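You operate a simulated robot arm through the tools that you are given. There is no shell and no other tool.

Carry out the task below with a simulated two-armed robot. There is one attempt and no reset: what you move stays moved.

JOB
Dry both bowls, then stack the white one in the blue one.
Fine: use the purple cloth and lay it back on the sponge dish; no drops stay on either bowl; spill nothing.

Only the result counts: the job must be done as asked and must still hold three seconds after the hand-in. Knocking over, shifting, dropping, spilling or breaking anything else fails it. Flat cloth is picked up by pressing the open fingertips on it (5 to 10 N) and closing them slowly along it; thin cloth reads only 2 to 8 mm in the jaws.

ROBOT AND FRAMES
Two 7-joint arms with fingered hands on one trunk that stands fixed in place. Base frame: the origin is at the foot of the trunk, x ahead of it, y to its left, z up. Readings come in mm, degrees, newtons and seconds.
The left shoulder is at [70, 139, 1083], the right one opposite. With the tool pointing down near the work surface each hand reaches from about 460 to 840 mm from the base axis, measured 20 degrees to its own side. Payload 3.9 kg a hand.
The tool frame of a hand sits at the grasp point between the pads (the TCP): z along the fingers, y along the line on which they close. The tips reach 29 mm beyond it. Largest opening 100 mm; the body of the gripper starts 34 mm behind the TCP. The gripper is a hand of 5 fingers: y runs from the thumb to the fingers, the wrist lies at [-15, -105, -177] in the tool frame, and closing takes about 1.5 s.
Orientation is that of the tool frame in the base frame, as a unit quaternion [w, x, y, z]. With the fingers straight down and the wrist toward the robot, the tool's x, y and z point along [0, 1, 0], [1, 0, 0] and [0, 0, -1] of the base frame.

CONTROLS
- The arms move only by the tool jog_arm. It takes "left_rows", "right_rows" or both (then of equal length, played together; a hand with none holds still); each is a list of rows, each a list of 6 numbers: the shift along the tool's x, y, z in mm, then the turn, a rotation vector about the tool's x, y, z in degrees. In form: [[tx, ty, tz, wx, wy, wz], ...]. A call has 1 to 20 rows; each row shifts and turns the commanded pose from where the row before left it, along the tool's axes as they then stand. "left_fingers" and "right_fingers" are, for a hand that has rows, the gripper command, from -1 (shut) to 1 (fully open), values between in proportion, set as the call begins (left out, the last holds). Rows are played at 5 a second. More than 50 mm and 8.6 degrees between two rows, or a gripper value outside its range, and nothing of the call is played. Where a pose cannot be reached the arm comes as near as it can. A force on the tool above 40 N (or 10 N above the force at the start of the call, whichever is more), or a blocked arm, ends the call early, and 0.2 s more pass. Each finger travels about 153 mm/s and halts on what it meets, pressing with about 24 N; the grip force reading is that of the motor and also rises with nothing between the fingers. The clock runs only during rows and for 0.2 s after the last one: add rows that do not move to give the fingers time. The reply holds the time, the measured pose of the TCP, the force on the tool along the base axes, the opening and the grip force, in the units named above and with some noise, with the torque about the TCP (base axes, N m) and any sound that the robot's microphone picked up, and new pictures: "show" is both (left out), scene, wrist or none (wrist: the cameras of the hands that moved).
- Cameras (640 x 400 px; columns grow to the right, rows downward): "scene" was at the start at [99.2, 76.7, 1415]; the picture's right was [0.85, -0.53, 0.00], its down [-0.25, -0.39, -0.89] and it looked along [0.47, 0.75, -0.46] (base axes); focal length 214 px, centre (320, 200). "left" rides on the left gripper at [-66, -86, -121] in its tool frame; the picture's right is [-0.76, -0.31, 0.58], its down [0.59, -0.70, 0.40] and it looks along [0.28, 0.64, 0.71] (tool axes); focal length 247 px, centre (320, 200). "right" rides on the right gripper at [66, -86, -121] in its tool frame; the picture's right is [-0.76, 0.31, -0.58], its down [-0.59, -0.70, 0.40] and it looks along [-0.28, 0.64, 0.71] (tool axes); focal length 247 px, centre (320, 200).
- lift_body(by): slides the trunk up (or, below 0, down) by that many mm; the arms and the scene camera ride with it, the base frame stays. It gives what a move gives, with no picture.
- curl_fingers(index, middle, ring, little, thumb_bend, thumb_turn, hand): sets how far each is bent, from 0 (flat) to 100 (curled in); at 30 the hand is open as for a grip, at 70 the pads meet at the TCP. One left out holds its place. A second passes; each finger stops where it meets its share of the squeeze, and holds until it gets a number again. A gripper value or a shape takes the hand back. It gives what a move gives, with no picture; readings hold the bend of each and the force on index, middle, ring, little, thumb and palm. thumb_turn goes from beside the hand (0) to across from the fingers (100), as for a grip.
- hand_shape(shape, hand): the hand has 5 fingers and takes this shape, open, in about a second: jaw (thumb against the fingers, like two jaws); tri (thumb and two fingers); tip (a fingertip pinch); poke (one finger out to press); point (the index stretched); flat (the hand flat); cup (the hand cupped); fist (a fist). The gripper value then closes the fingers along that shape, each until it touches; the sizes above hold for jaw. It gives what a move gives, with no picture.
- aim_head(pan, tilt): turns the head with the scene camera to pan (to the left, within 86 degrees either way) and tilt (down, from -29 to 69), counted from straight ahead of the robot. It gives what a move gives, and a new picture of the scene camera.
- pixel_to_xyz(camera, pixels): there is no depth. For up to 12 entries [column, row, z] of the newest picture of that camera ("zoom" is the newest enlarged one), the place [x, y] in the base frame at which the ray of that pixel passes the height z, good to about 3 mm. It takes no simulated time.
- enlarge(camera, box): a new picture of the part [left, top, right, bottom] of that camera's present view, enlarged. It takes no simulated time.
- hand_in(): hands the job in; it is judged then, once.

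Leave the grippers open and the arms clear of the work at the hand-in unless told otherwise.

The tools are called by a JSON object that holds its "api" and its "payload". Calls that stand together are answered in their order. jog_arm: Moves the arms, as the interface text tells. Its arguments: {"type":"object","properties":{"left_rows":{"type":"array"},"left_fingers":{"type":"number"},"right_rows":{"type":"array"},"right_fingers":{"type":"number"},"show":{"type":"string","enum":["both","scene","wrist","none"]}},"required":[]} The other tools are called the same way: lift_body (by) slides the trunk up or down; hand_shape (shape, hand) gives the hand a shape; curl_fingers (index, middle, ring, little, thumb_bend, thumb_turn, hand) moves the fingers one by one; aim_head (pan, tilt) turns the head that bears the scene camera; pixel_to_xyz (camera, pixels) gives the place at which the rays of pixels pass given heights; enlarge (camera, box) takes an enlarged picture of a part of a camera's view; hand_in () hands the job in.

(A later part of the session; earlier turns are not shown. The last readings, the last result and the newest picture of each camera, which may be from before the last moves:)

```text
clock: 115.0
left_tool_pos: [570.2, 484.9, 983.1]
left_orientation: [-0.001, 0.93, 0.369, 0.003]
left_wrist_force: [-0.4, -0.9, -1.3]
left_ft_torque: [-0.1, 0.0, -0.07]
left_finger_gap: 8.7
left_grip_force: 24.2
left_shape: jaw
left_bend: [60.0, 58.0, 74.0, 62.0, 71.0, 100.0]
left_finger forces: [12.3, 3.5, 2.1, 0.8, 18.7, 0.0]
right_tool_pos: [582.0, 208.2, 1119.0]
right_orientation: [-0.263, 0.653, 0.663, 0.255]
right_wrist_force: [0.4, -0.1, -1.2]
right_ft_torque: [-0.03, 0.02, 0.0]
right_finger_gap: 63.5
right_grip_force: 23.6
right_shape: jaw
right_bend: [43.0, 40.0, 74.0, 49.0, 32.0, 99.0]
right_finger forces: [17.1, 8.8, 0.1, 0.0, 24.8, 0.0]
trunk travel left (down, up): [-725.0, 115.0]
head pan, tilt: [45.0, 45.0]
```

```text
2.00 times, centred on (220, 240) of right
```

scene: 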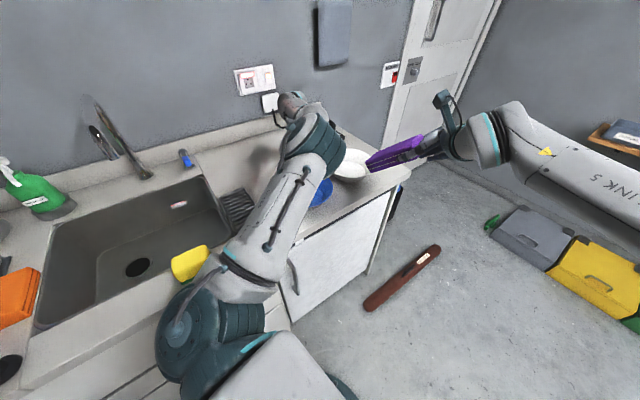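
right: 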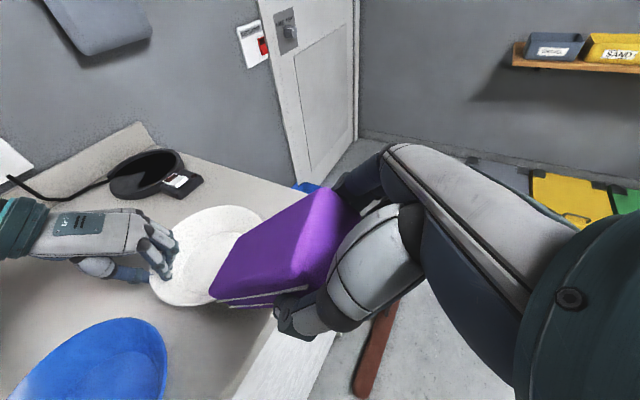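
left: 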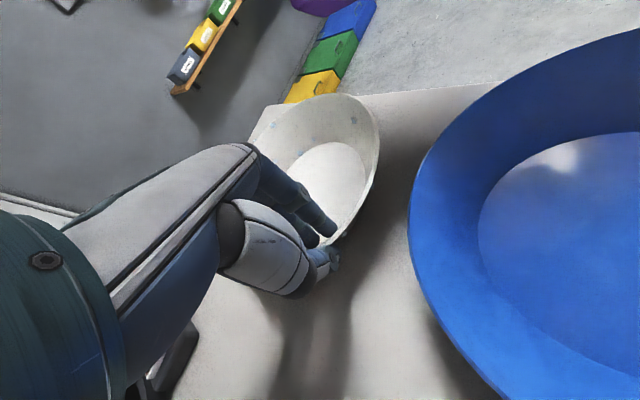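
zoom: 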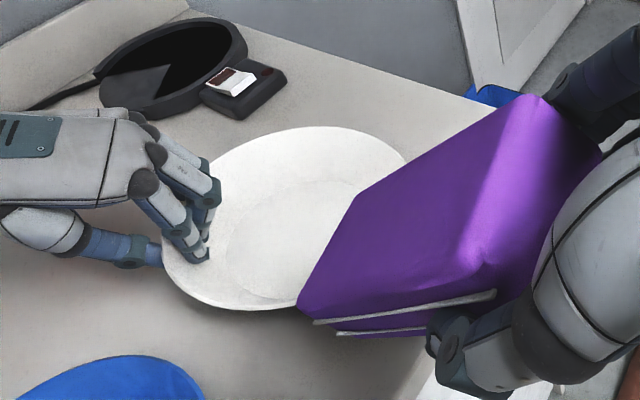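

The bowl is light, about 1.5 N, and may have tipped a little. I'll lift 40 mm more and look again.

{"api": "jog_arm", "payload": {"left_rows": [[0, 0, -13, 0, 0, 0], [0, 0, -13, 0, 0, 0], [0, 0, -14, 0, 0, 0], [0, 0, 0, 0, 0, 0]], "show": "none"}}

{"api": "enlarge", "payload": {"camera": "left", "box": [200, 60, 640, 335]}}

{"api": "enlarge", "payload": {"camera": "right", "box": [60, 140, 380, 340]}}

```text
clock: 116.0
left_tool_pos: [568.9, 484.4, 1024.4]
left_orientation: [-0.001, 0.93, 0.368, 0.001]
left_wrist_force: [-0.6, -0.5, -1.3]
left_ft_torque: [0.04, 0.09, 0.0]
left_finger_gap: 9.3
left_grip_force: 24.2
left_shape: jaw
left_bend: [58.0, 58.0, 73.0, 62.0, 73.0, 100.0]
left_finger forces: [14.0, 3.6, 2.4, 0.2, 20.8, 0.0]
right_tool_pos: [582.8, 209.3, 1117.0]
right_orientation: [-0.264, 0.653, 0.663, 0.255]
right_wrist_force: [0.4, -0.6, -1.3]
right_ft_torque: [-0.01, 0.03, -0.02]
right_finger_gap: 63.6
right_grip_force: 24.3
right_shape: jaw
right_bend: [43.0, 40.0, 74.0, 49.0, 32.0, 99.0]
right_finger forces: [17.1, 8.8, 0.0, 0.0, 24.9, 0.0]
trunk travel left (down, up): [-725.0, 115.0]
head pan, tilt: [45.0, 45.0]
```

```text
1.45 times, centred on (420, 198) of left
```

zoom: 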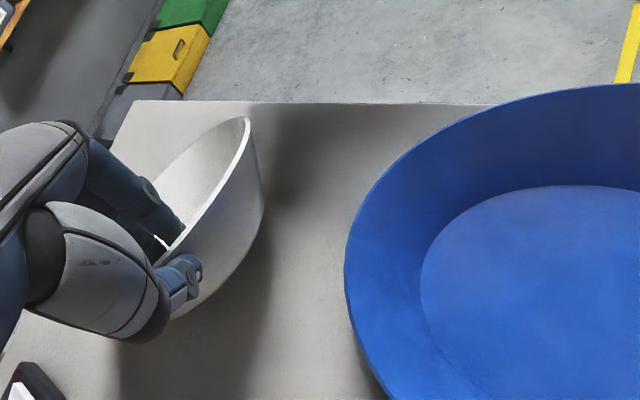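

```text
2.00 times, centred on (220, 240) of right
```

zoom: 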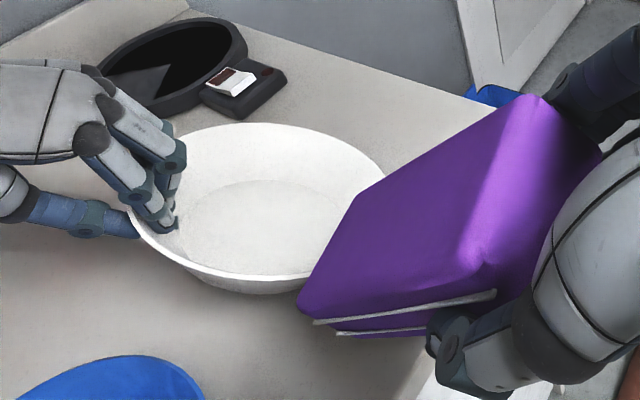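

The white bowl hangs tilted with its far side low, but the grip is stable. I'll raise 70 mm more to clear everything and check that the tilt is steady.

{"api": "jog_arm", "payload": {"left_rows": [[0, 0, -18, 0, 0, 0], [0, 0, -18, 0, 0, 0], [0, 0, -18, 0, 0, 0], [0, 0, -18, 0, 0, 0], [0, 0, 0, 0, 0, 0]], "show": "wrist"}}

{"api": "enlarge", "payload": {"camera": "right", "box": [60, 100, 380, 300]}}

{"api": "enlarge", "payload": {"camera": "scene", "box": [260, 80, 420, 220]}}

```text
clock: 117.2
left_tool_pos: [570.6, 484.5, 1093.0]
left_orientation: [-0.001, 0.93, 0.368, 0.001]
left_wrist_force: [-0.3, -0.6, -2.7]
left_ft_torque: [0.08, 0.16, -0.01]
left_finger_gap: 9.4
left_grip_force: 23.7
left_shape: jaw
left_bend: [58.0, 58.0, 73.0, 62.0, 74.0, 100.0]
left_finger forces: [14.6, 3.5, 2.7, 0.2, 21.6, 0.0]
right_tool_pos: [582.8, 210.0, 1117.9]
right_orientation: [-0.264, 0.654, 0.662, 0.254]
right_wrist_force: [0.4, 1.0, -0.6]
right_ft_torque: [-0.03, 0.01, -0.02]
right_finger_gap: 63.5
right_grip_force: 24.3
right_shape: jaw
right_bend: [43.0, 40.0, 74.0, 49.0, 32.0, 99.0]
right_finger forces: [17.2, 8.8, 0.0, 0.1, 24.9, 0.1]
trunk travel left (down, up): [-725.0, 115.0]
head pan, tilt: [45.0, 45.0]
```

left: 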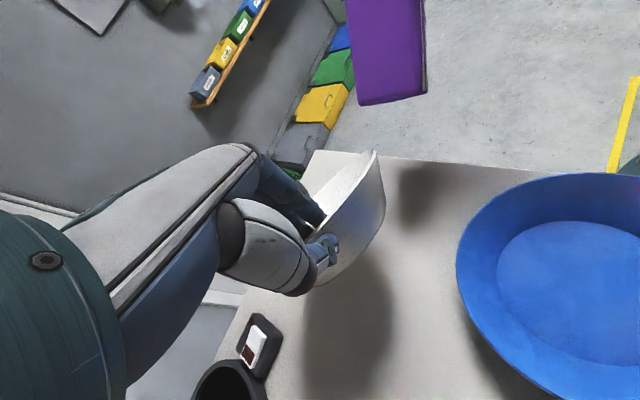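

```text
2.00 times, centred on (220, 200) of right
```

zoom: 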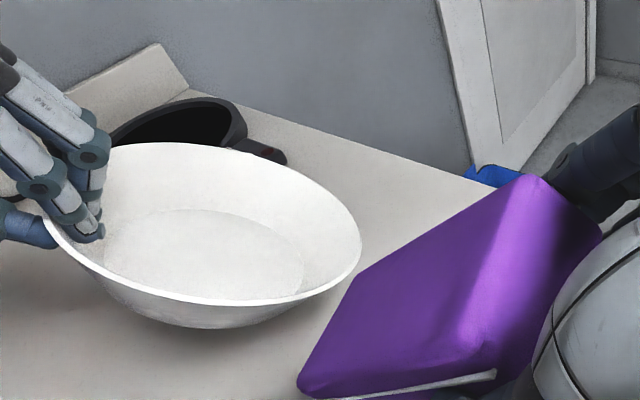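

```text
2.86 times, centred on (340, 150) of scene
```

zoom: 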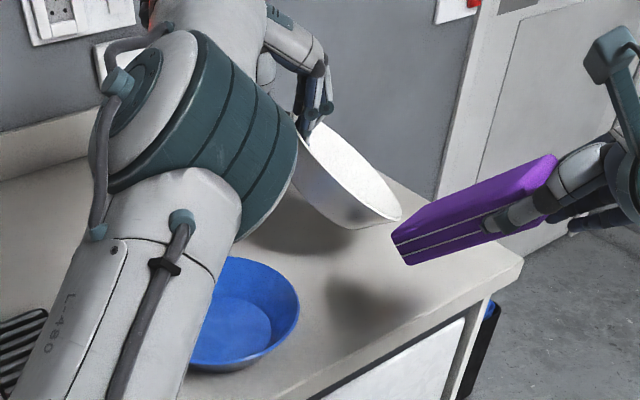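

The white bowl is held securely in the air, far edge low. I'll carry it over the blue bowl to left TCP ≈ (364,496), staying high.

{"api": "jog_arm", "payload": {"left_rows": [[0, 0, -15, 0, 0, 0], [-28.5, -29.8, 0, 0, 0, 0], [-28.5, -29.8, 0, 0, 0, 0], [-28.5, -29.8, 0, 0, 0, 0], [-28.5, -29.8, 0, 0, 0, 0], [-28.5, -29.8, 0, 0, 0, 0], [0, 0, 0, 0, 0, 0]]}}

{"api": "enlarge", "payload": {"camera": "left", "box": [240, 100, 560, 350]}}

{"api": "enlarge", "payload": {"camera": "right", "box": [0, 120, 320, 400]}}

```text
clock: 118.8
left_tool_pos: [368.2, 492.9, 1109.4]
left_orientation: [-0.002, 0.929, 0.37, 0.004]
left_wrist_force: [0.2, -0.4, -2.3]
left_ft_torque: [0.07, 0.14, 0.04]
left_finger_gap: 9.2
left_grip_force: 24.6
left_shape: jaw
left_bend: [58.0, 59.0, 72.0, 62.0, 74.0, 100.0]
left_finger forces: [14.5, 3.2, 2.9, 0.1, 21.0, 0.0]
right_tool_pos: [582.9, 210.1, 1117.8]
right_orientation: [-0.264, 0.653, 0.663, 0.254]
right_wrist_force: [0.2, 0.2, -0.4]
right_ft_torque: [-0.01, 0.01, -0.03]
right_finger_gap: 64.0
right_grip_force: 24.4
right_shape: jaw
right_bend: [43.0, 40.0, 74.0, 49.0, 32.0, 99.0]
right_finger forces: [17.1, 8.8, 0.1, 0.1, 24.9, 0.0]
trunk travel left (down, up): [-725.0, 115.0]
head pan, tilt: [45.0, 45.0]
```

scene: 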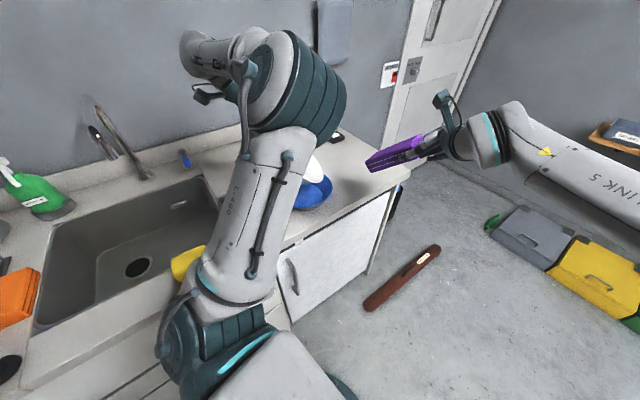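
left: 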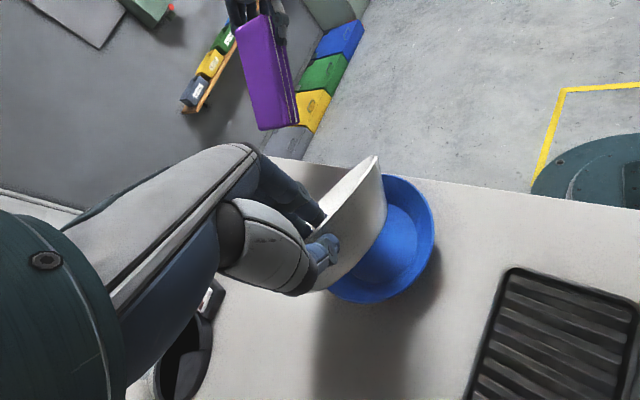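

```text
1.60 times, centred on (400, 225) of left
```

zoom: 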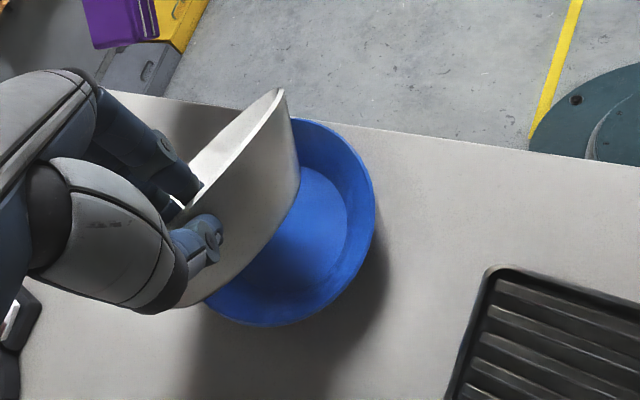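

```text
1.43 times, centred on (160, 260) of right
```

zoom: 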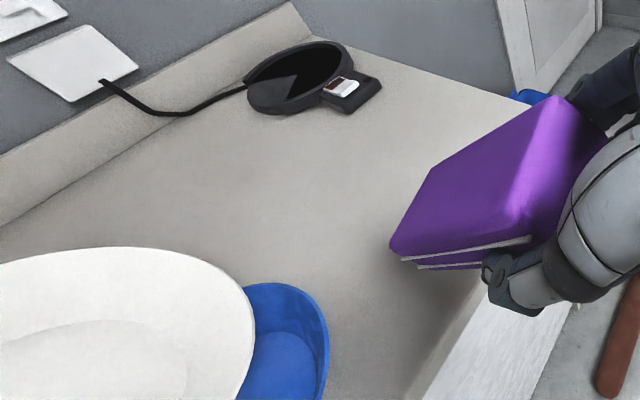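

The white bowl hangs over the blue one. Before lowering I'll check the blue bowl's exact position from this view.

{"api": "pixel_to_xyz", "payload": {"camera": "left", "pixels": [[434.4, 234.4, 948], [378, 303.7, 948], [400, 173.7, 948], [421.9, 187.5, 948], [418.7, 275, 948], [350, 298, 948]]}}

{"api": "pixel_to_xyz", "payload": {"camera": "right", "pixels": [[278, 290, 948], [271, 265, 948], [250, 258, 948], [274, 330, 948]]}}

```text
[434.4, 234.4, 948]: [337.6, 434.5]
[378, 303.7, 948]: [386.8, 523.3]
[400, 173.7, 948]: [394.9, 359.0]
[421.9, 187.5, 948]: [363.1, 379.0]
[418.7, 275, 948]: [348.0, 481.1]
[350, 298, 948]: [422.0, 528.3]
```

```text
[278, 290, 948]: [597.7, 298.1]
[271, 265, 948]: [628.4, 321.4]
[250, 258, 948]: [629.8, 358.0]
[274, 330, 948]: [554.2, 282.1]
```

The blue bowl is centred about (422,439). I'll correct a few mm and lower in stages, watching the force.

{"api": "jog_arm", "payload": {"left_rows": [[1.8, -6.6, 15, 0, 0, 0], [0, 0, 15, 0, 0, 0], [0, 0, 15, 0, 0, 0], [0, 0, 15, 0, 0, 0], [0, 0, 12, 0, 0, 0], [0, 0, 0, 0, 0, 0]], "show": "none"}}

{"api": "enlarge", "payload": {"camera": "left", "box": [240, 100, 560, 350]}}

{"api": "enlarge", "payload": {"camera": "right", "box": [0, 160, 320, 400]}}

```text
clock: 120.2
left_tool_pos: [361.8, 501.2, 1037.8]
left_orientation: [0.0, 0.93, 0.368, 0.002]
left_wrist_force: [-2.1, 0.3, -0.1]
left_ft_torque: [-0.02, -0.05, -0.09]
left_finger_gap: 8.8
left_grip_force: 24.4
left_shape: jaw
left_bend: [59.0, 59.0, 73.0, 62.0, 73.0, 100.0]
left_finger forces: [11.7, 3.4, 3.3, 0.7, 19.4, 0.0]
right_tool_pos: [581.2, 209.2, 1117.4]
right_orientation: [-0.263, 0.653, 0.663, 0.255]
right_wrist_force: [0.2, -0.1, -0.9]
right_ft_torque: [0.02, 0.0, -0.02]
right_finger_gap: 64.2
right_grip_force: 24.1
right_shape: jaw
right_bend: [43.0, 40.0, 74.0, 49.0, 32.0, 99.0]
right_finger forces: [17.1, 8.8, 0.0, 0.0, 24.9, 0.0]
trunk travel left (down, up): [-725.0, 115.0]
head pan, tilt: [45.0, 45.0]
```

```text
1.60 times, centred on (400, 225) of left
```

zoom: 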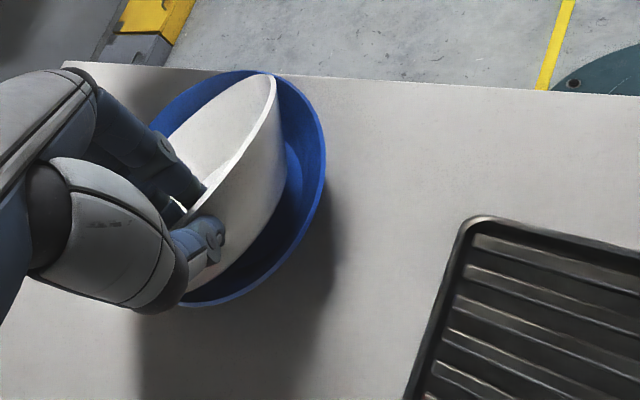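

```text
1.67 times, centred on (160, 280) of right
```

zoom: 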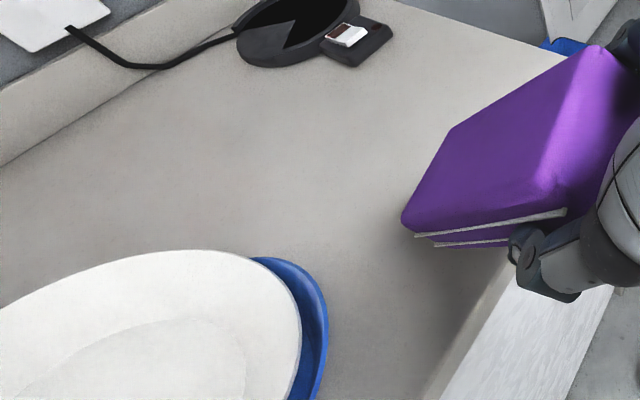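

The white bowl's lower edge is now resting inside the blue one and pivoting level as intended. I'll continue down to TCP z≈985.

{"api": "jog_arm", "payload": {"left_rows": [[0, 0, 10, 0, 0, 0], [0, 0, 10, 0, 0, 0], [0, 0, 10, 0, 0, 0], [0, 0, 10, 0, 0, 0], [0, 0, 0, 0, 0, 0]], "show": "none"}}

{"api": "enlarge", "payload": {"camera": "left", "box": [240, 100, 560, 350]}}

{"api": "enlarge", "payload": {"camera": "right", "box": [0, 160, 320, 400]}}

```text
clock: 121.4
left_tool_pos: [359.0, 500.0, 997.4]
left_orientation: [-0.001, 0.93, 0.368, 0.002]
left_wrist_force: [-2.1, 0.2, 2.1]
left_ft_torque: [-0.1, -0.17, -0.07]
left_finger_gap: 8.0
left_grip_force: 23.8
left_shape: jaw
left_bend: [60.0, 59.0, 73.0, 62.0, 71.0, 100.0]
left_finger forces: [13.5, 3.3, 3.3, 0.0, 20.8, 0.1]
right_tool_pos: [581.0, 209.7, 1118.3]
right_orientation: [-0.263, 0.652, 0.663, 0.255]
right_wrist_force: [0.2, 0.2, -0.4]
right_ft_torque: [-0.05, 0.01, -0.06]
right_finger_gap: 64.2
right_grip_force: 24.1
right_shape: jaw
right_bend: [43.0, 40.0, 74.0, 49.0, 32.0, 99.0]
right_finger forces: [17.2, 8.8, 0.1, 0.1, 24.9, 0.0]
trunk travel left (down, up): [-725.0, 115.0]
head pan, tilt: [45.0, 45.0]
```

```text
1.60 times, centred on (400, 225) of left
```

zoom: 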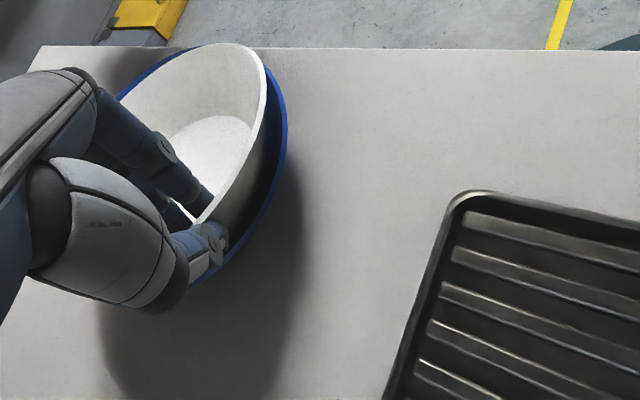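

```text
1.67 times, centred on (160, 280) of right
```

zoom: 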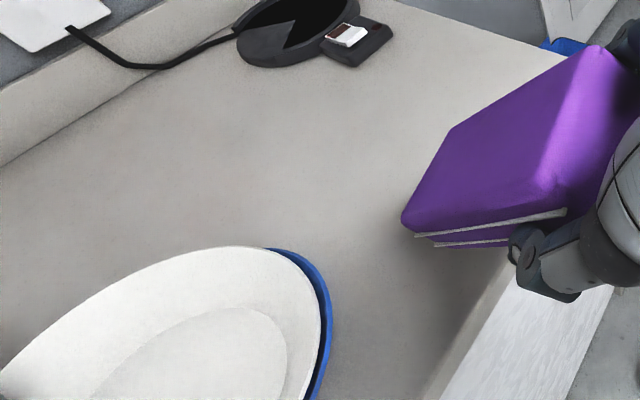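

It's nearly level, with the thumb just above the blue rim. I'll lower 8 mm more.

{"api": "jog_arm", "payload": {"left_rows": [[0, 0, 4, 0, 0, 0], [0, 0, 4, 0, 0, 0], [0, 0, 0, 0, 0, 0]], "show": "none"}}

{"api": "enlarge", "payload": {"camera": "left", "box": [240, 80, 480, 300]}}

{"api": "enlarge", "payload": {"camera": "right", "box": [0, 200, 240, 400]}}

```text
clock: 122.2
left_tool_pos: [361.7, 501.4, 989.9]
left_orientation: [0.0, 0.93, 0.368, 0.003]
left_wrist_force: [2.3, 0.2, 2.8]
left_ft_torque: [-0.13, -0.25, -0.01]
left_finger_gap: 8.2
left_grip_force: 24.3
left_shape: jaw
left_bend: [60.0, 59.0, 73.0, 62.0, 70.0, 100.0]
left_finger forces: [16.2, 4.3, 3.6, 0.1, 20.5, 0.0]
right_tool_pos: [581.5, 209.1, 1118.2]
right_orientation: [-0.264, 0.654, 0.662, 0.255]
right_wrist_force: [-0.3, -0.1, -0.2]
right_ft_torque: [-0.03, 0.02, 0.0]
right_finger_gap: 63.7
right_grip_force: 23.7
right_shape: jaw
right_bend: [43.0, 40.0, 74.0, 49.0, 32.0, 99.0]
right_finger forces: [17.1, 8.8, 0.0, 0.0, 24.8, 0.0]
trunk travel left (down, up): [-725.0, 115.0]
head pan, tilt: [45.0, 45.0]
```

```text
1.82 times, centred on (360, 190) of left
```

zoom: 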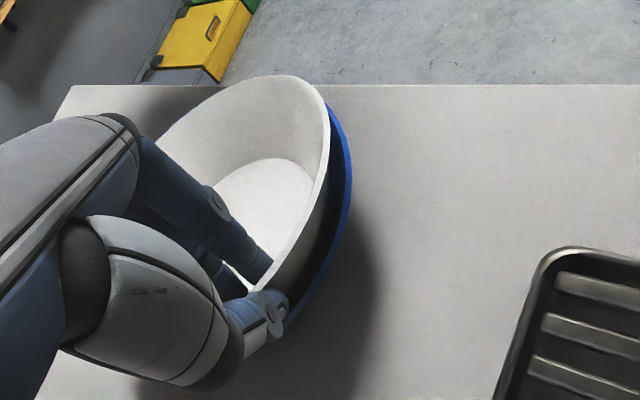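

```text
2.00 times, centred on (120, 300) of right
```

zoom: 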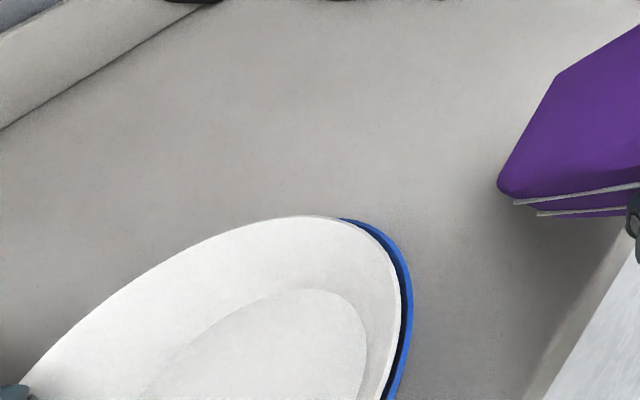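

The front of the white bowl is nested and only the held side is about 20 mm high. I'll open the fingers slightly first, so it slides down guided between them.

{"api": "jog_arm", "payload": {"left_rows": [[0, 0, 0, 0, 0, 0], [0, 0, 0, 0, 0, 0], [0, 0, 0, 0, 0, 0]], "left_fingers": -0.6, "show": "none"}}

{"api": "enlarge", "payload": {"camera": "left", "box": [240, 80, 480, 300]}}

{"api": "enlarge", "payload": {"camera": "right", "box": [0, 200, 240, 400]}}

```text
clock: 123.0
left_tool_pos: [360.7, 501.9, 988.7]
left_orientation: [0.0, 0.93, 0.368, 0.001]
left_wrist_force: [0.7, -0.2, 0.8]
left_ft_torque: [0.02, -0.05, 0.02]
left_finger_gap: 19.7
left_grip_force: 0.2
left_shape: jaw
left_bend: [58.0, 57.0, 74.0, 55.0, 52.0, 100.0]
left_finger forces: [0.9, 0.0, 0.1, 0.0, 0.0, 0.0]
right_tool_pos: [582.1, 209.2, 1118.1]
right_orientation: [-0.264, 0.653, 0.662, 0.255]
right_wrist_force: [-0.1, -0.3, 0.3]
right_ft_torque: [0.01, 0.01, 0.01]
right_finger_gap: 63.5
right_grip_force: 23.7
right_shape: jaw
right_bend: [43.0, 40.0, 74.0, 49.0, 32.0, 99.0]
right_finger forces: [17.1, 8.8, 0.0, 0.0, 24.9, 0.0]
trunk travel left (down, up): [-725.0, 115.0]
head pan, tilt: [45.0, 45.0]
```

```text
1.82 times, centred on (360, 190) of left
```

zoom: 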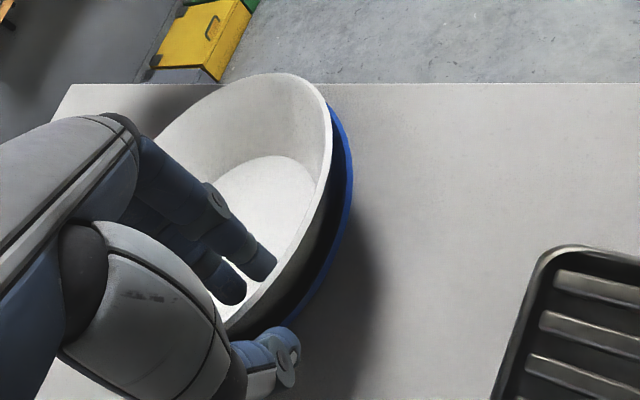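

```text
2.00 times, centred on (120, 300) of right
```

zoom: 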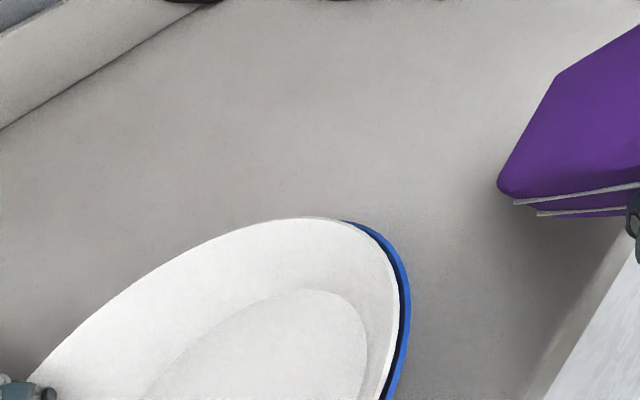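

The white bowl is still tilted because it sits a little too far forward in the blue one. I'll pull back with the fingers on its inner wall, −12 mm along the tool's y, to let it settle.

{"api": "jog_arm", "payload": {"left_rows": [[0, -4, 0, 0, 0, 0], [0, -4, 0, 0, 0, 0], [0, -4, 0, 0, 0, 0], [0, 0, 0, 0, 0, 0]], "show": "none"}}

{"api": "enlarge", "payload": {"camera": "left", "box": [240, 80, 480, 300]}}

{"api": "enlarge", "payload": {"camera": "right", "box": [0, 200, 240, 400]}}

```text
clock: 124.0
left_tool_pos: [352.4, 509.3, 989.1]
left_orientation: [-0.001, 0.93, 0.368, 0.002]
left_wrist_force: [1.5, -1.5, 1.0]
left_ft_torque: [-0.03, -0.07, -0.01]
left_finger_gap: 20.3
left_grip_force: 0.2
left_shape: jaw
left_bend: [56.0, 56.0, 74.0, 55.0, 52.0, 100.0]
left_finger forces: [1.9, 1.0, 0.1, 0.0, 0.0, 0.0]
right_tool_pos: [581.8, 209.4, 1117.6]
right_orientation: [-0.264, 0.653, 0.663, 0.254]
right_wrist_force: [-1.1, 0.4, 0.1]
right_ft_torque: [-0.03, 0.0, -0.02]
right_finger_gap: 63.9
right_grip_force: 24.6
right_shape: jaw
right_bend: [43.0, 40.0, 74.0, 49.0, 32.0, 99.0]
right_finger forces: [17.1, 8.8, 0.0, 0.1, 24.9, 0.0]
trunk travel left (down, up): [-725.0, 115.0]
head pan, tilt: [45.0, 45.0]
```

```text
1.82 times, centred on (360, 190) of left
```

zoom: 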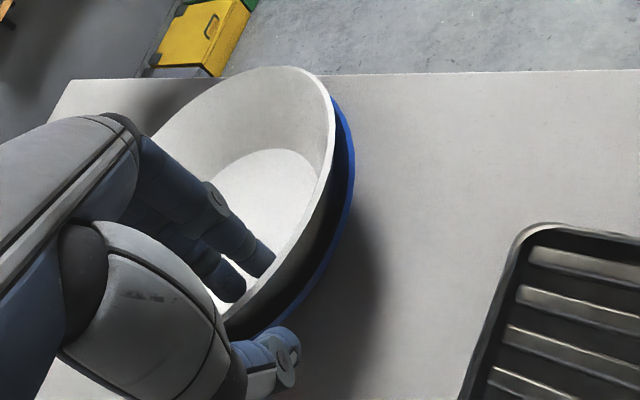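

```text
2.00 times, centred on (120, 300) of right
```

zoom: 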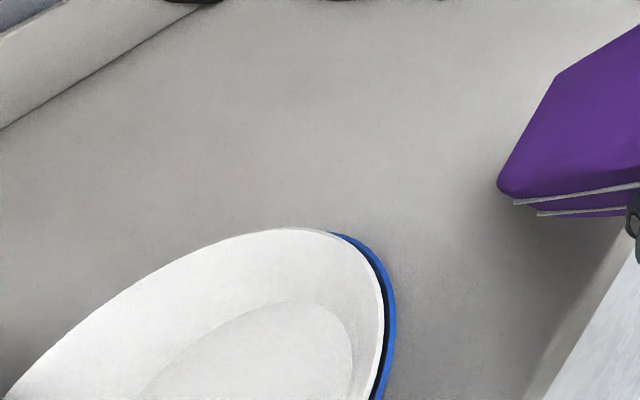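

Both bowls shifted together, and the fingers still carry a little load. I'll open the hand fully so the white bowl can settle by its own weight.

{"api": "jog_arm", "payload": {"left_rows": [[0, 0, 0, 0, 0, 0], [0, 4, 0, 0, 0, 0], [0, 0, 0, 0, 0, 0]], "left_fingers": 0, "show": "none"}}

{"api": "enlarge", "payload": {"camera": "left", "box": [240, 80, 480, 300]}}

{"api": "enlarge", "payload": {"camera": "right", "box": [0, 200, 240, 400]}}

```text
clock: 124.8
left_tool_pos: [353.6, 507.0, 988.4]
left_orientation: [-0.001, 0.93, 0.368, 0.002]
left_wrist_force: [0.8, 0.3, 0.4]
left_ft_torque: [0.0, 0.0, 0.0]
left_finger_gap: 49.5
left_grip_force: 0.1
left_shape: jaw
left_bend: [41.0, 43.0, 74.0, 49.0, 36.0, 100.0]
left_finger forces: [0.0, 0.0, 0.1, 0.0, 0.1, 0.0]
right_tool_pos: [581.1, 210.4, 1116.5]
right_orientation: [-0.263, 0.653, 0.663, 0.255]
right_wrist_force: [-0.5, 0.0, -1.4]
right_ft_torque: [-0.07, 0.0, -0.02]
right_finger_gap: 63.7
right_grip_force: 23.8
right_shape: jaw
right_bend: [43.0, 40.0, 74.0, 49.0, 32.0, 99.0]
right_finger forces: [17.1, 8.8, 0.0, 0.1, 24.9, 0.1]
trunk travel left (down, up): [-725.0, 115.0]
head pan, tilt: [45.0, 45.0]
```

```text
1.82 times, centred on (360, 190) of left
```

zoom: 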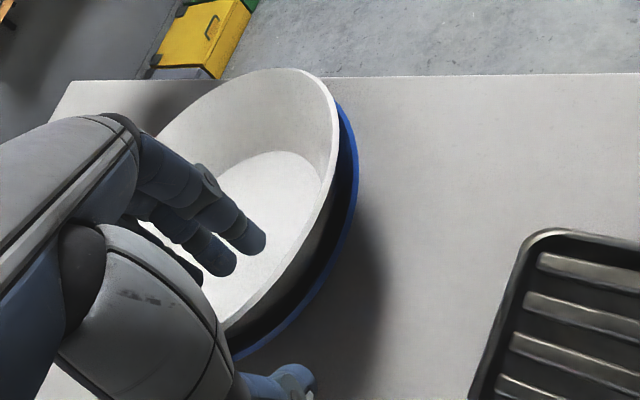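

```text
2.00 times, centred on (120, 300) of right
```

zoom: 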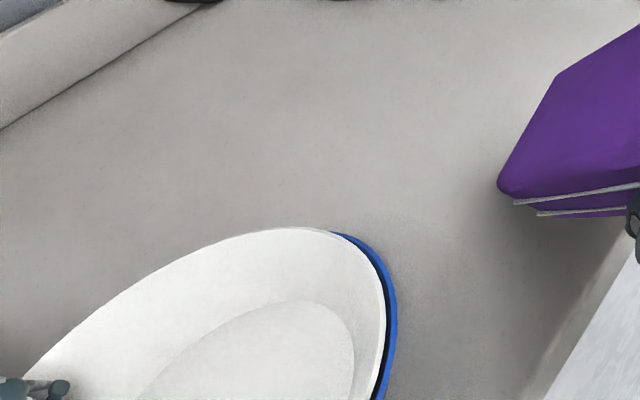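

The fingers carry nothing now. I'll open fully, lift the left hand away, and inspect the stack from all cameras.

{"api": "jog_arm", "payload": {"left_rows": [[0, 0, -15, 0, 0, 0], [0, 0, -30, 0, 0, 0], [0, 0, -35, 0, 0, 0], [0, 0, -35, 0, 0, 0], [0, 0, 0, 0, 0, 0]], "left_fingers": 0.6}}

{"api": "enlarge", "payload": {"camera": "left", "box": [240, 80, 520, 340]}}

{"api": "enlarge", "payload": {"camera": "right", "box": [0, 200, 240, 400]}}

{"api": "enlarge", "payload": {"camera": "scene", "box": [240, 130, 400, 230]}}

```text
clock: 126.0
left_tool_pos: [355.8, 507.6, 1095.0]
left_orientation: [0.0, 0.93, 0.369, 0.002]
left_wrist_force: [0.4, 0.1, -0.5]
left_ft_torque: [0.01, 0.02, 0.0]
left_finger_gap: 79.8
left_grip_force: 0.2
left_shape: jaw
left_bend: [38.0, 33.0, 25.0, 37.0, 30.0, 99.0]
left_finger forces: [0.0, 0.1, 0.0, 0.0, 0.1, 0.0]
left hand out of reach, approached as far as the arm can: row 4
right_tool_pos: [582.1, 210.6, 1117.9]
right_orientation: [-0.263, 0.653, 0.663, 0.255]
right_wrist_force: [0.4, -1.0, 0.3]
right_ft_torque: [-0.05, 0.01, 0.0]
right_finger_gap: 64.1
right_grip_force: 24.5
right_shape: jaw
right_bend: [43.0, 40.0, 74.0, 49.0, 32.0, 99.0]
right_finger forces: [17.1, 8.9, 0.0, 0.0, 24.8, 0.0]
trunk travel left (down, up): [-725.0, 115.0]
head pan, tilt: [45.0, 45.0]
```

scene: 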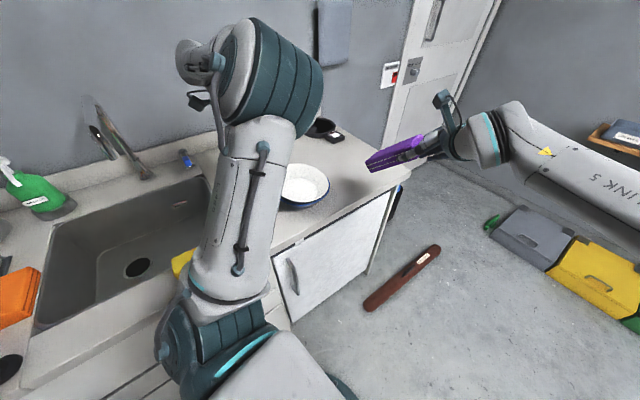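
left: 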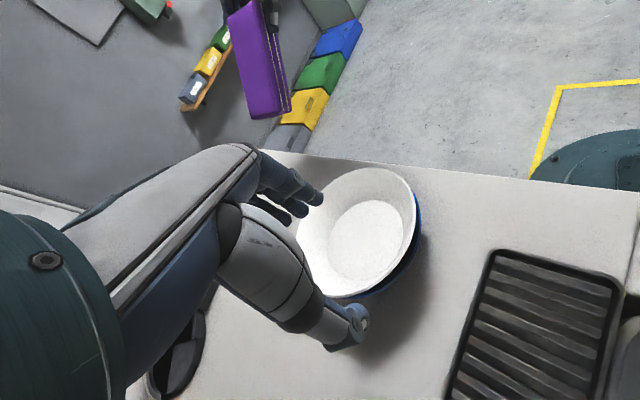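

```text
1.54 times, centred on (380, 210) of left
```

zoom: 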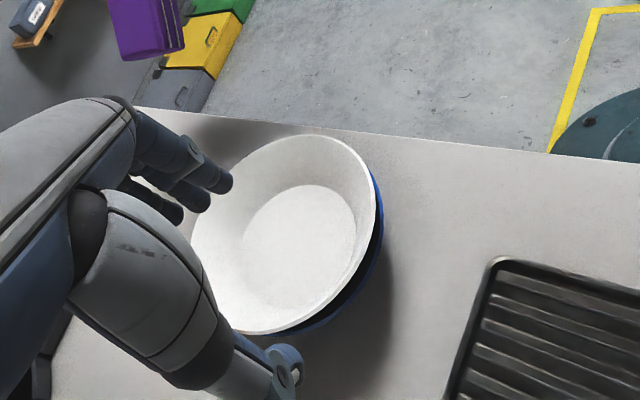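

```text
2.00 times, centred on (120, 300) of right
```

zoom: 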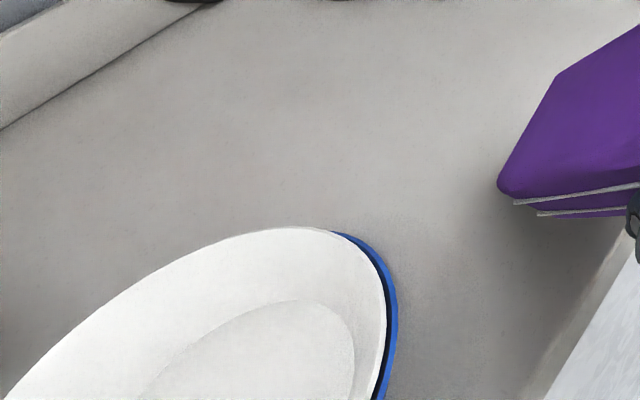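

```text
4.00 times, centred on (320, 180) of scene
```

zoom: 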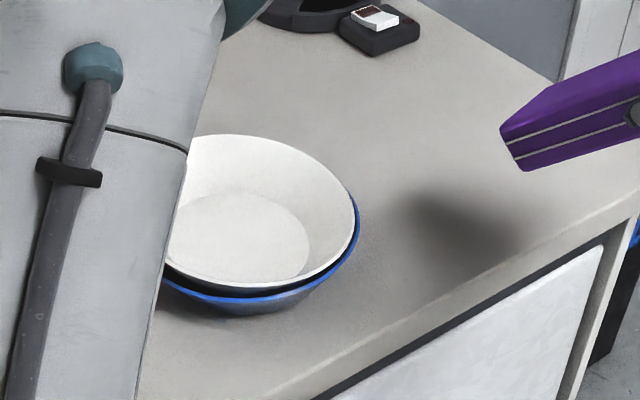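

The scene view shows the white bowl sitting level inside the blue one, with an even rim gap all round. Now the cloth goes back to the left hand: the left turns to yaw −1.5° and rises, while the right tilts the brush to horizontal.

{"api": "jog_arm", "payload": {"left_rows": [[0, 0, 0, 0, 0, -7.6], [0, 0, 0, 0, 0, -7.6], [0, 0, 0, 0, 0, -7.6], [0, 0, 0, 0, 0, -7.6], [0, 0, 0, 0, 0, -7.6], [0, 0, 0, 0, 0, -7.5], [-16, 25, -26, 0, 0, 0], [0, 0, -27, 0, 0, 0], [0, 0, -27, 0, 0, 0], [0, 0, 0, 0, 0, 0]], "right_rows": [[0, 0, 0, 0, 7.83, 0], [0, 0, 0, 0, 7.83, 0], [0, 0, 0, 0, 7.83, 0], [0, 0, 0, 0, 7.83, 0], [0, 0, 0, 0, 7.83, 0], [0, 0, 0, 0, 7.83, 0], [0, 0, 0, 0, 0, 0], [0, 0, 0, 0, 0, 0], [0, 0, 0, 0, 0, 0], [0, 0, 0, 0, 0, 0]], "left_fingers": 1}}

{"api": "enlarge", "payload": {"camera": "scene", "box": [240, 130, 400, 230]}}

```text
clock: 128.2
left_tool_pos: [379.8, 489.7, 1174.0]
left_orientation: [0.0, 0.715, 0.699, 0.002]
left_wrist_force: [0.6, -0.7, 0.1]
left_ft_torque: [-0.04, 0.03, 0.03]
left_finger_gap: 99.6
left_grip_force: 0.0
left_shape: jaw
left_bend: [30.0, 30.0, 30.0, 30.0, 30.0, 98.0]
left_finger forces: [0.1, 0.0, 0.0, 0.1, 0.2, 0.1]
right_tool_pos: [582.4, 210.8, 1116.9]
right_orientation: [0.505, -0.498, -0.503, -0.494]
right_wrist_force: [-0.7, 0.3, -0.8]
right_ft_torque: [-0.04, 0.0, 0.06]
right_finger_gap: 63.8
right_grip_force: 24.1
right_shape: jaw
right_bend: [43.0, 40.0, 74.0, 49.0, 32.0, 99.0]
right_finger forces: [16.9, 8.9, 0.1, 0.0, 24.7, 0.1]
trunk travel left (down, up): [-725.0, 115.0]
head pan, tilt: [45.0, 45.0]
```

scene: 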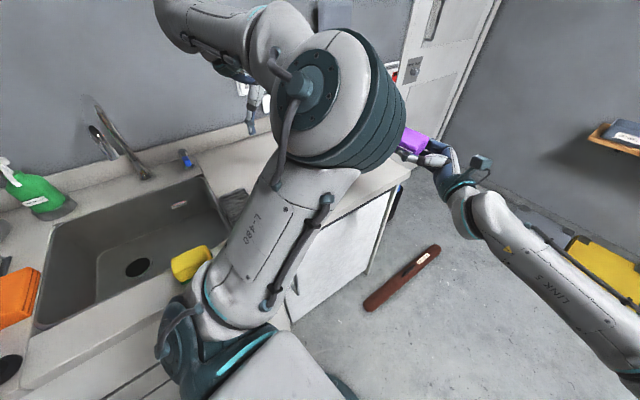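
right: 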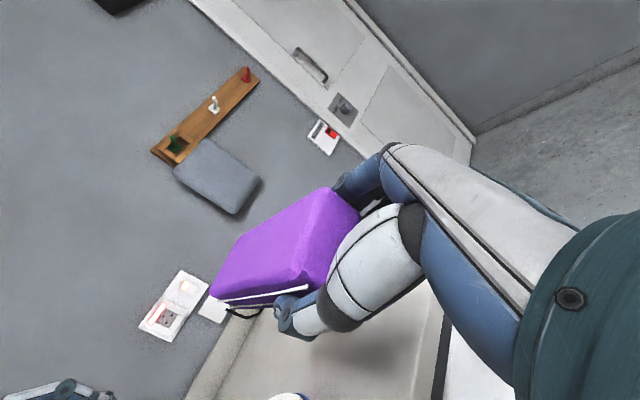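
left: 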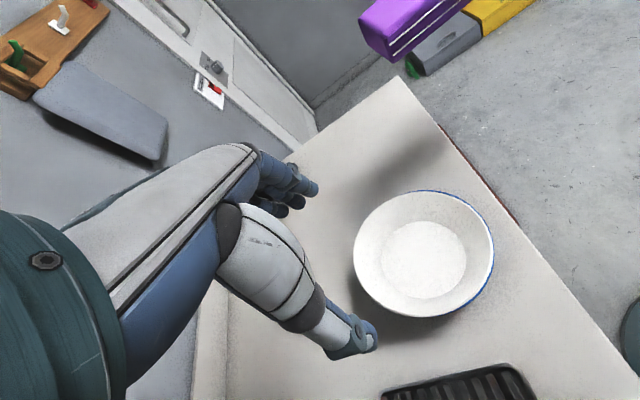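

```text
4.00 times, centred on (320, 180) of scene
```

zoom: 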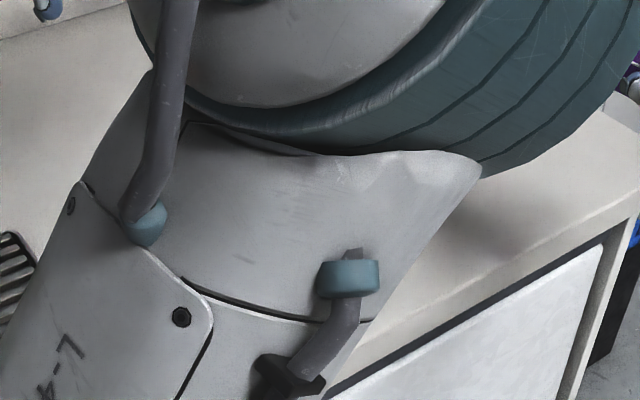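

The cloth has pitched about 7° up in the right hand's grip. I'll level it by tilting the hand −7.3° and bring it to the handover spot at right TCP ≈ (382,426,1070), under the waiting left hand.

{"api": "jog_arm", "payload": {"right_rows": [[0, 0, 0, 0, -7.3, 0], [-46, 0, 5.5, 0, 0, 0], [0, -40, 0, 0, 0, 0], [0, -40, 0, 0, 0, 0], [0, -40, 0, 0, 0, 0], [0, -40, 0, 0, 0, 0], [0, -41, 0, 0, 0, 0], [5.2, 0, 43, 0, 0, 0], [5.2, 0, 43, 0, 0, 0], [5.2, 0, 43, 0, 0, 0], [5.2, 0, 43, 0, 0, 0], [5.2, 0, 42, 0, 0, 0], [0, 0, 0, 0, 0, 0]]}}

{"api": "enlarge", "payload": {"camera": "left", "box": [240, 60, 640, 360]}}

```text
clock: 131.0
left_tool_pos: [380.2, 488.2, 1173.6]
left_orientation: [0.0, 0.715, 0.699, 0.003]
left_wrist_force: [0.7, -0.4, 0.1]
left_ft_torque: [0.01, 0.0, -0.01]
left_finger_gap: 99.8
left_grip_force: 0.1
left_shape: jaw
left_bend: [30.0, 30.0, 30.0, 30.0, 30.0, 98.0]
left_finger forces: [0.1, 0.0, 0.1, 0.0, 0.2, 0.1]
right_tool_pos: [377.7, 422.2, 1067.3]
right_orientation: [-0.472, 0.528, 0.534, 0.462]
right_wrist_force: [0.5, 0.4, -1.7]
right_ft_torque: [-0.04, 0.02, 0.02]
right_finger_gap: 64.1
right_grip_force: 24.3
right_shape: jaw
right_bend: [43.0, 40.0, 74.0, 49.0, 32.0, 99.0]
right_finger forces: [16.1, 8.8, 0.0, 0.0, 24.0, 0.0]
trunk travel left (down, up): [-725.0, 115.0]
head pan, tilt: [45.0, 45.0]
```

scene: 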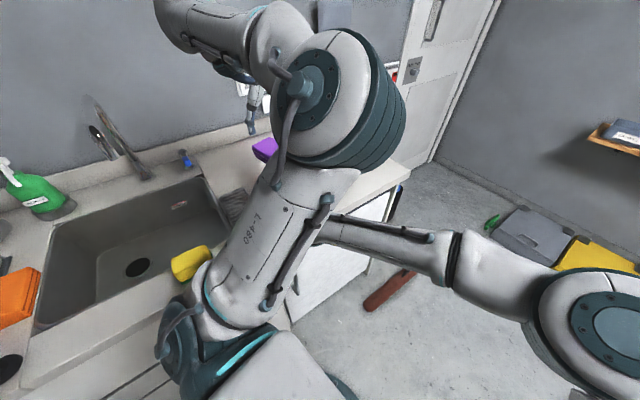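
right: 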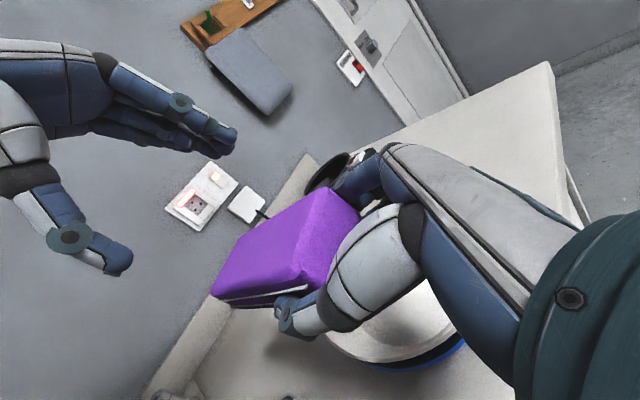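

```text
1.33 times, centred on (440, 210) of left
```

zoom: 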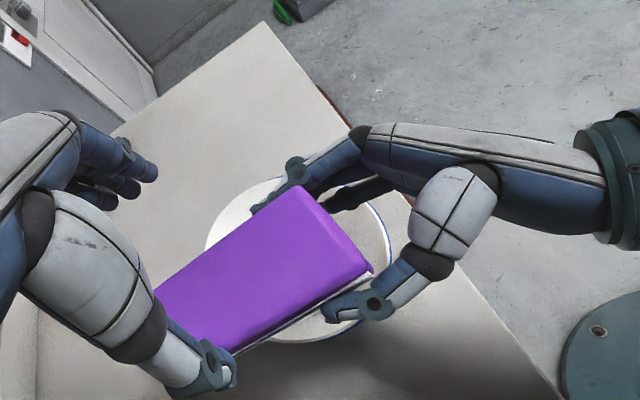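

The right hand is in place, with the block centre right below the left hand. I'll lower the open left hand to about 15 mm above the grip height and compare the view with the original grip.

{"api": "jog_arm", "payload": {"left_rows": [[0, 0, 25, 0, 0, 0], [0, 0, 25, 0, 0, 0], [0, 0, 22, 0, 0, 0], [0, 0, 0, 0, 0, 0]], "show": "wrist"}}

```text
clock: 132.0
left_tool_pos: [378.6, 490.3, 1101.5]
left_orientation: [0.0, 0.715, 0.699, 0.003]
left_wrist_force: [-0.3, 0.1, 0.3]
left_ft_torque: [-0.03, -0.03, -0.04]
left_finger_gap: 100.0
left_grip_force: 0.0
left_shape: jaw
left_bend: [30.0, 30.0, 30.0, 30.0, 30.0, 98.0]
left_finger forces: [0.0, 0.0, 0.0, 0.0, 0.0, 0.0]
right_tool_pos: [377.6, 423.1, 1067.5]
right_orientation: [-0.473, 0.527, 0.534, 0.462]
right_wrist_force: [-0.3, -0.2, -1.4]
right_ft_torque: [-0.02, -0.01, 0.01]
right_finger_gap: 64.2
right_grip_force: 23.9
right_shape: jaw
right_bend: [43.0, 40.0, 74.0, 49.0, 32.0, 99.0]
right_finger forces: [16.3, 8.8, 0.0, 0.1, 23.9, 0.0]
trunk travel left (down, up): [-725.0, 115.0]
head pan, tilt: [45.0, 45.0]
```

left: 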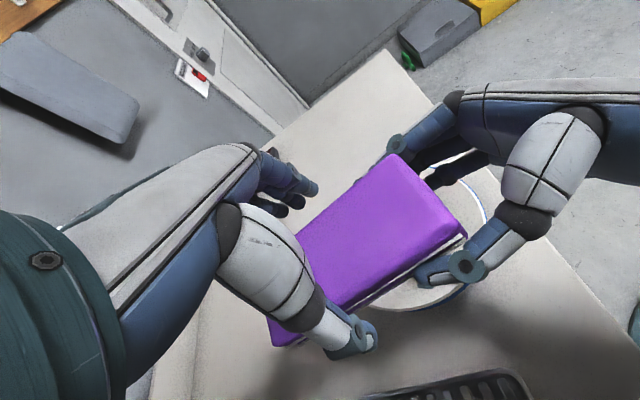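

The view matches the original grip, just a bit higher. I'll lower 17 mm more, then close the left hand.

{"api": "jog_arm", "payload": {"left_rows": [[0, 0, 9, 0, 0, 0], [0, 0, 8, 0, 0, 0], [0, 0, 0, 0, 0, 0]], "show": "wrist"}}

{"api": "jog_arm", "payload": {"left_rows": [[0, 0, 0, 0, 0, 0], [0, 0, 0, 0, 0, 0], [0, 0, 0, 0, 0, 0], [0, 0, 0, 0, 0, 0], [0, 0, 0, 0, 0, 0]], "left_fingers": 0.3, "show": "wrist"}}

```text
clock: 132.8
left_tool_pos: [380.7, 489.9, 1083.7]
left_orientation: [-0.001, 0.715, 0.699, 0.002]
left_wrist_force: [0.8, 0.1, 0.0]
left_ft_torque: [-0.02, -0.01, 0.0]
left_finger_gap: 100.0
left_grip_force: 0.0
left_shape: jaw
left_bend: [30.0, 30.0, 30.0, 30.0, 30.0, 98.0]
left_finger forces: [0.1, 0.0, 0.0, 0.0, 0.0, 0.0]
right_tool_pos: [377.4, 422.8, 1066.4]
right_orientation: [-0.473, 0.527, 0.534, 0.462]
right_wrist_force: [-1.3, 0.2, -0.8]
right_ft_torque: [-0.05, 0.0, -0.04]
right_finger_gap: 64.0
right_grip_force: 24.4
right_shape: jaw
right_bend: [43.0, 40.0, 74.0, 49.0, 32.0, 99.0]
right_finger forces: [16.2, 8.8, 0.1, 0.0, 23.9, 0.0]
trunk travel left (down, up): [-725.0, 115.0]
head pan, tilt: [45.0, 45.0]
```

left: 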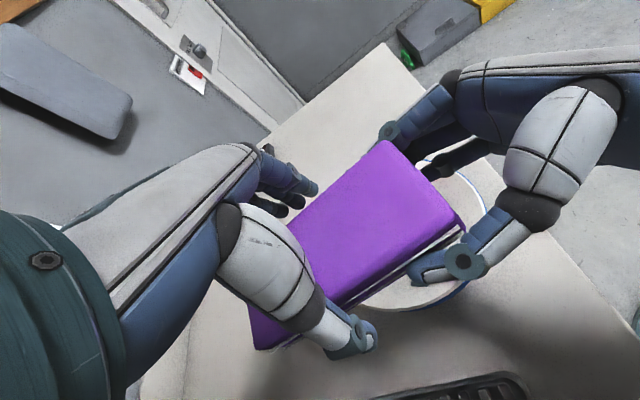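

```text
clock: 134.0
left_tool_pos: [380.8, 491.0, 1083.7]
left_orientation: [0.0, 0.715, 0.699, 0.002]
left_wrist_force: [-4.8, 0.4, 0.4]
left_ft_torque: [-0.01, 0.09, -0.01]
left_finger_gap: 66.1
left_grip_force: 0.0
left_shape: jaw
left_bend: [41.0, 37.0, 27.0, 42.0, 30.0, 99.0]
left_finger forces: [0.0, 0.0, 0.0, 0.0, 5.7, 0.1]
right_tool_pos: [377.5, 423.6, 1066.0]
right_orientation: [-0.472, 0.527, 0.534, 0.462]
right_wrist_force: [5.7, -0.5, -1.4]
right_ft_torque: [-0.07, -0.02, -0.36]
right_finger_gap: 64.0
right_grip_force: 24.1
right_shape: jaw
right_bend: [43.0, 39.0, 74.0, 49.0, 33.0, 99.0]
right_finger forces: [19.5, 9.5, 0.0, 0.1, 21.8, 0.1]
trunk travel left (down, up): [-725.0, 115.0]
head pan, tilt: [45.0, 45.0]
```

left: 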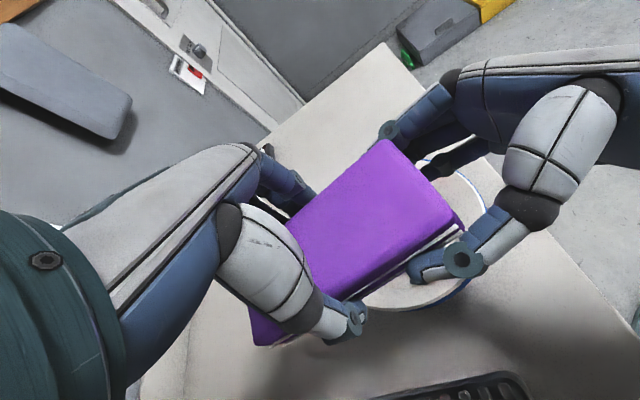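

The thumb touches but the fingers haven't yet, with the gap at 66 mm. I'll shift the left hand −2 mm along its y and close a bit further.

{"api": "jog_arm", "payload": {"left_rows": [[0, -2, 0, 0, 0, 0], [0, 0, 0, 0, 0, 0], [0, 0, 0, 0, 0, 0], [0, 0, 0, 0, 0, 0], [0, 0, 0, 0, 0, 0]], "left_fingers": 0.15, "show": "wrist"}}

```text
clock: 135.2
left_tool_pos: [378.3, 491.3, 1082.5]
left_orientation: [0.0, 0.715, 0.699, 0.003]
left_wrist_force: [-2.9, -0.7, 0.2]
left_ft_torque: [-0.03, 0.08, -0.08]
left_finger_gap: 59.1
left_grip_force: 0.1
left_shape: jaw
left_bend: [38.0, 39.0, 73.0, 45.0, 30.0, 99.0]
left_finger forces: [1.9, 1.1, 0.5, 0.2, 6.6, 0.0]
right_tool_pos: [378.2, 423.8, 1066.5]
right_orientation: [-0.472, 0.527, 0.534, 0.462]
right_wrist_force: [2.6, 1.2, -0.7]
right_ft_torque: [-0.06, -0.04, -0.18]
right_finger_gap: 64.3
right_grip_force: 24.3
right_shape: jaw
right_bend: [42.0, 39.0, 74.0, 49.0, 33.0, 99.0]
right_finger forces: [18.7, 8.7, 0.0, 0.0, 23.2, 0.0]
trunk travel left (down, up): [-725.0, 115.0]
head pan, tilt: [45.0, 45.0]
```

left: 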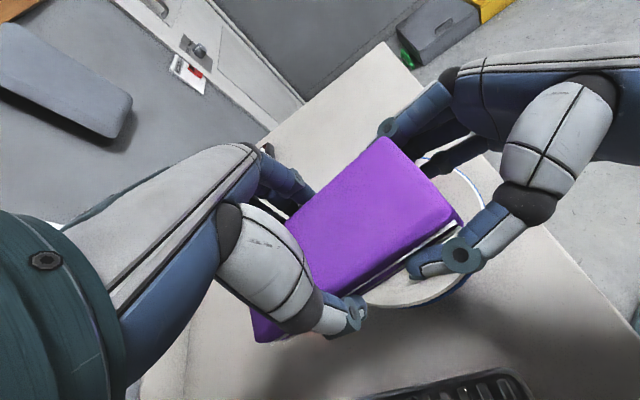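

The fingers now touch lightly. I'll close further for a firm grip.

{"api": "jog_arm", "payload": {"left_rows": [[0, 0, 0, 0, 0, 0], [0, 0, 0, 0, 0, 0], [0, 0, 0, 0, 0, 0], [0, 0, 0, 0, 0, 0]], "left_fingers": -0.1, "show": "none"}}

```text
clock: 136.2
left_tool_pos: [377.5, 493.2, 1083.3]
left_orientation: [0.0, 0.715, 0.699, 0.002]
left_wrist_force: [-3.1, -1.2, 0.2]
left_ft_torque: [0.04, 0.09, -0.12]
left_finger_gap: 58.6
left_grip_force: 24.3
left_shape: jaw
left_bend: [39.0, 39.0, 74.0, 46.0, 30.0, 99.0]
left_finger forces: [13.4, 5.6, 2.8, 1.5, 26.7, 0.0]
right_tool_pos: [378.4, 423.6, 1067.5]
right_orientation: [-0.473, 0.527, 0.534, 0.462]
right_wrist_force: [3.2, 0.9, -1.1]
right_ft_torque: [-0.05, -0.03, -0.12]
right_finger_gap: 64.1
right_grip_force: 23.8
right_shape: jaw
right_bend: [42.0, 39.0, 74.0, 49.0, 33.0, 99.0]
right_finger forces: [18.8, 8.8, 0.1, 0.1, 23.1, 0.0]
trunk travel left (down, up): [-725.0, 115.0]
head pan, tilt: [45.0, 45.0]
```

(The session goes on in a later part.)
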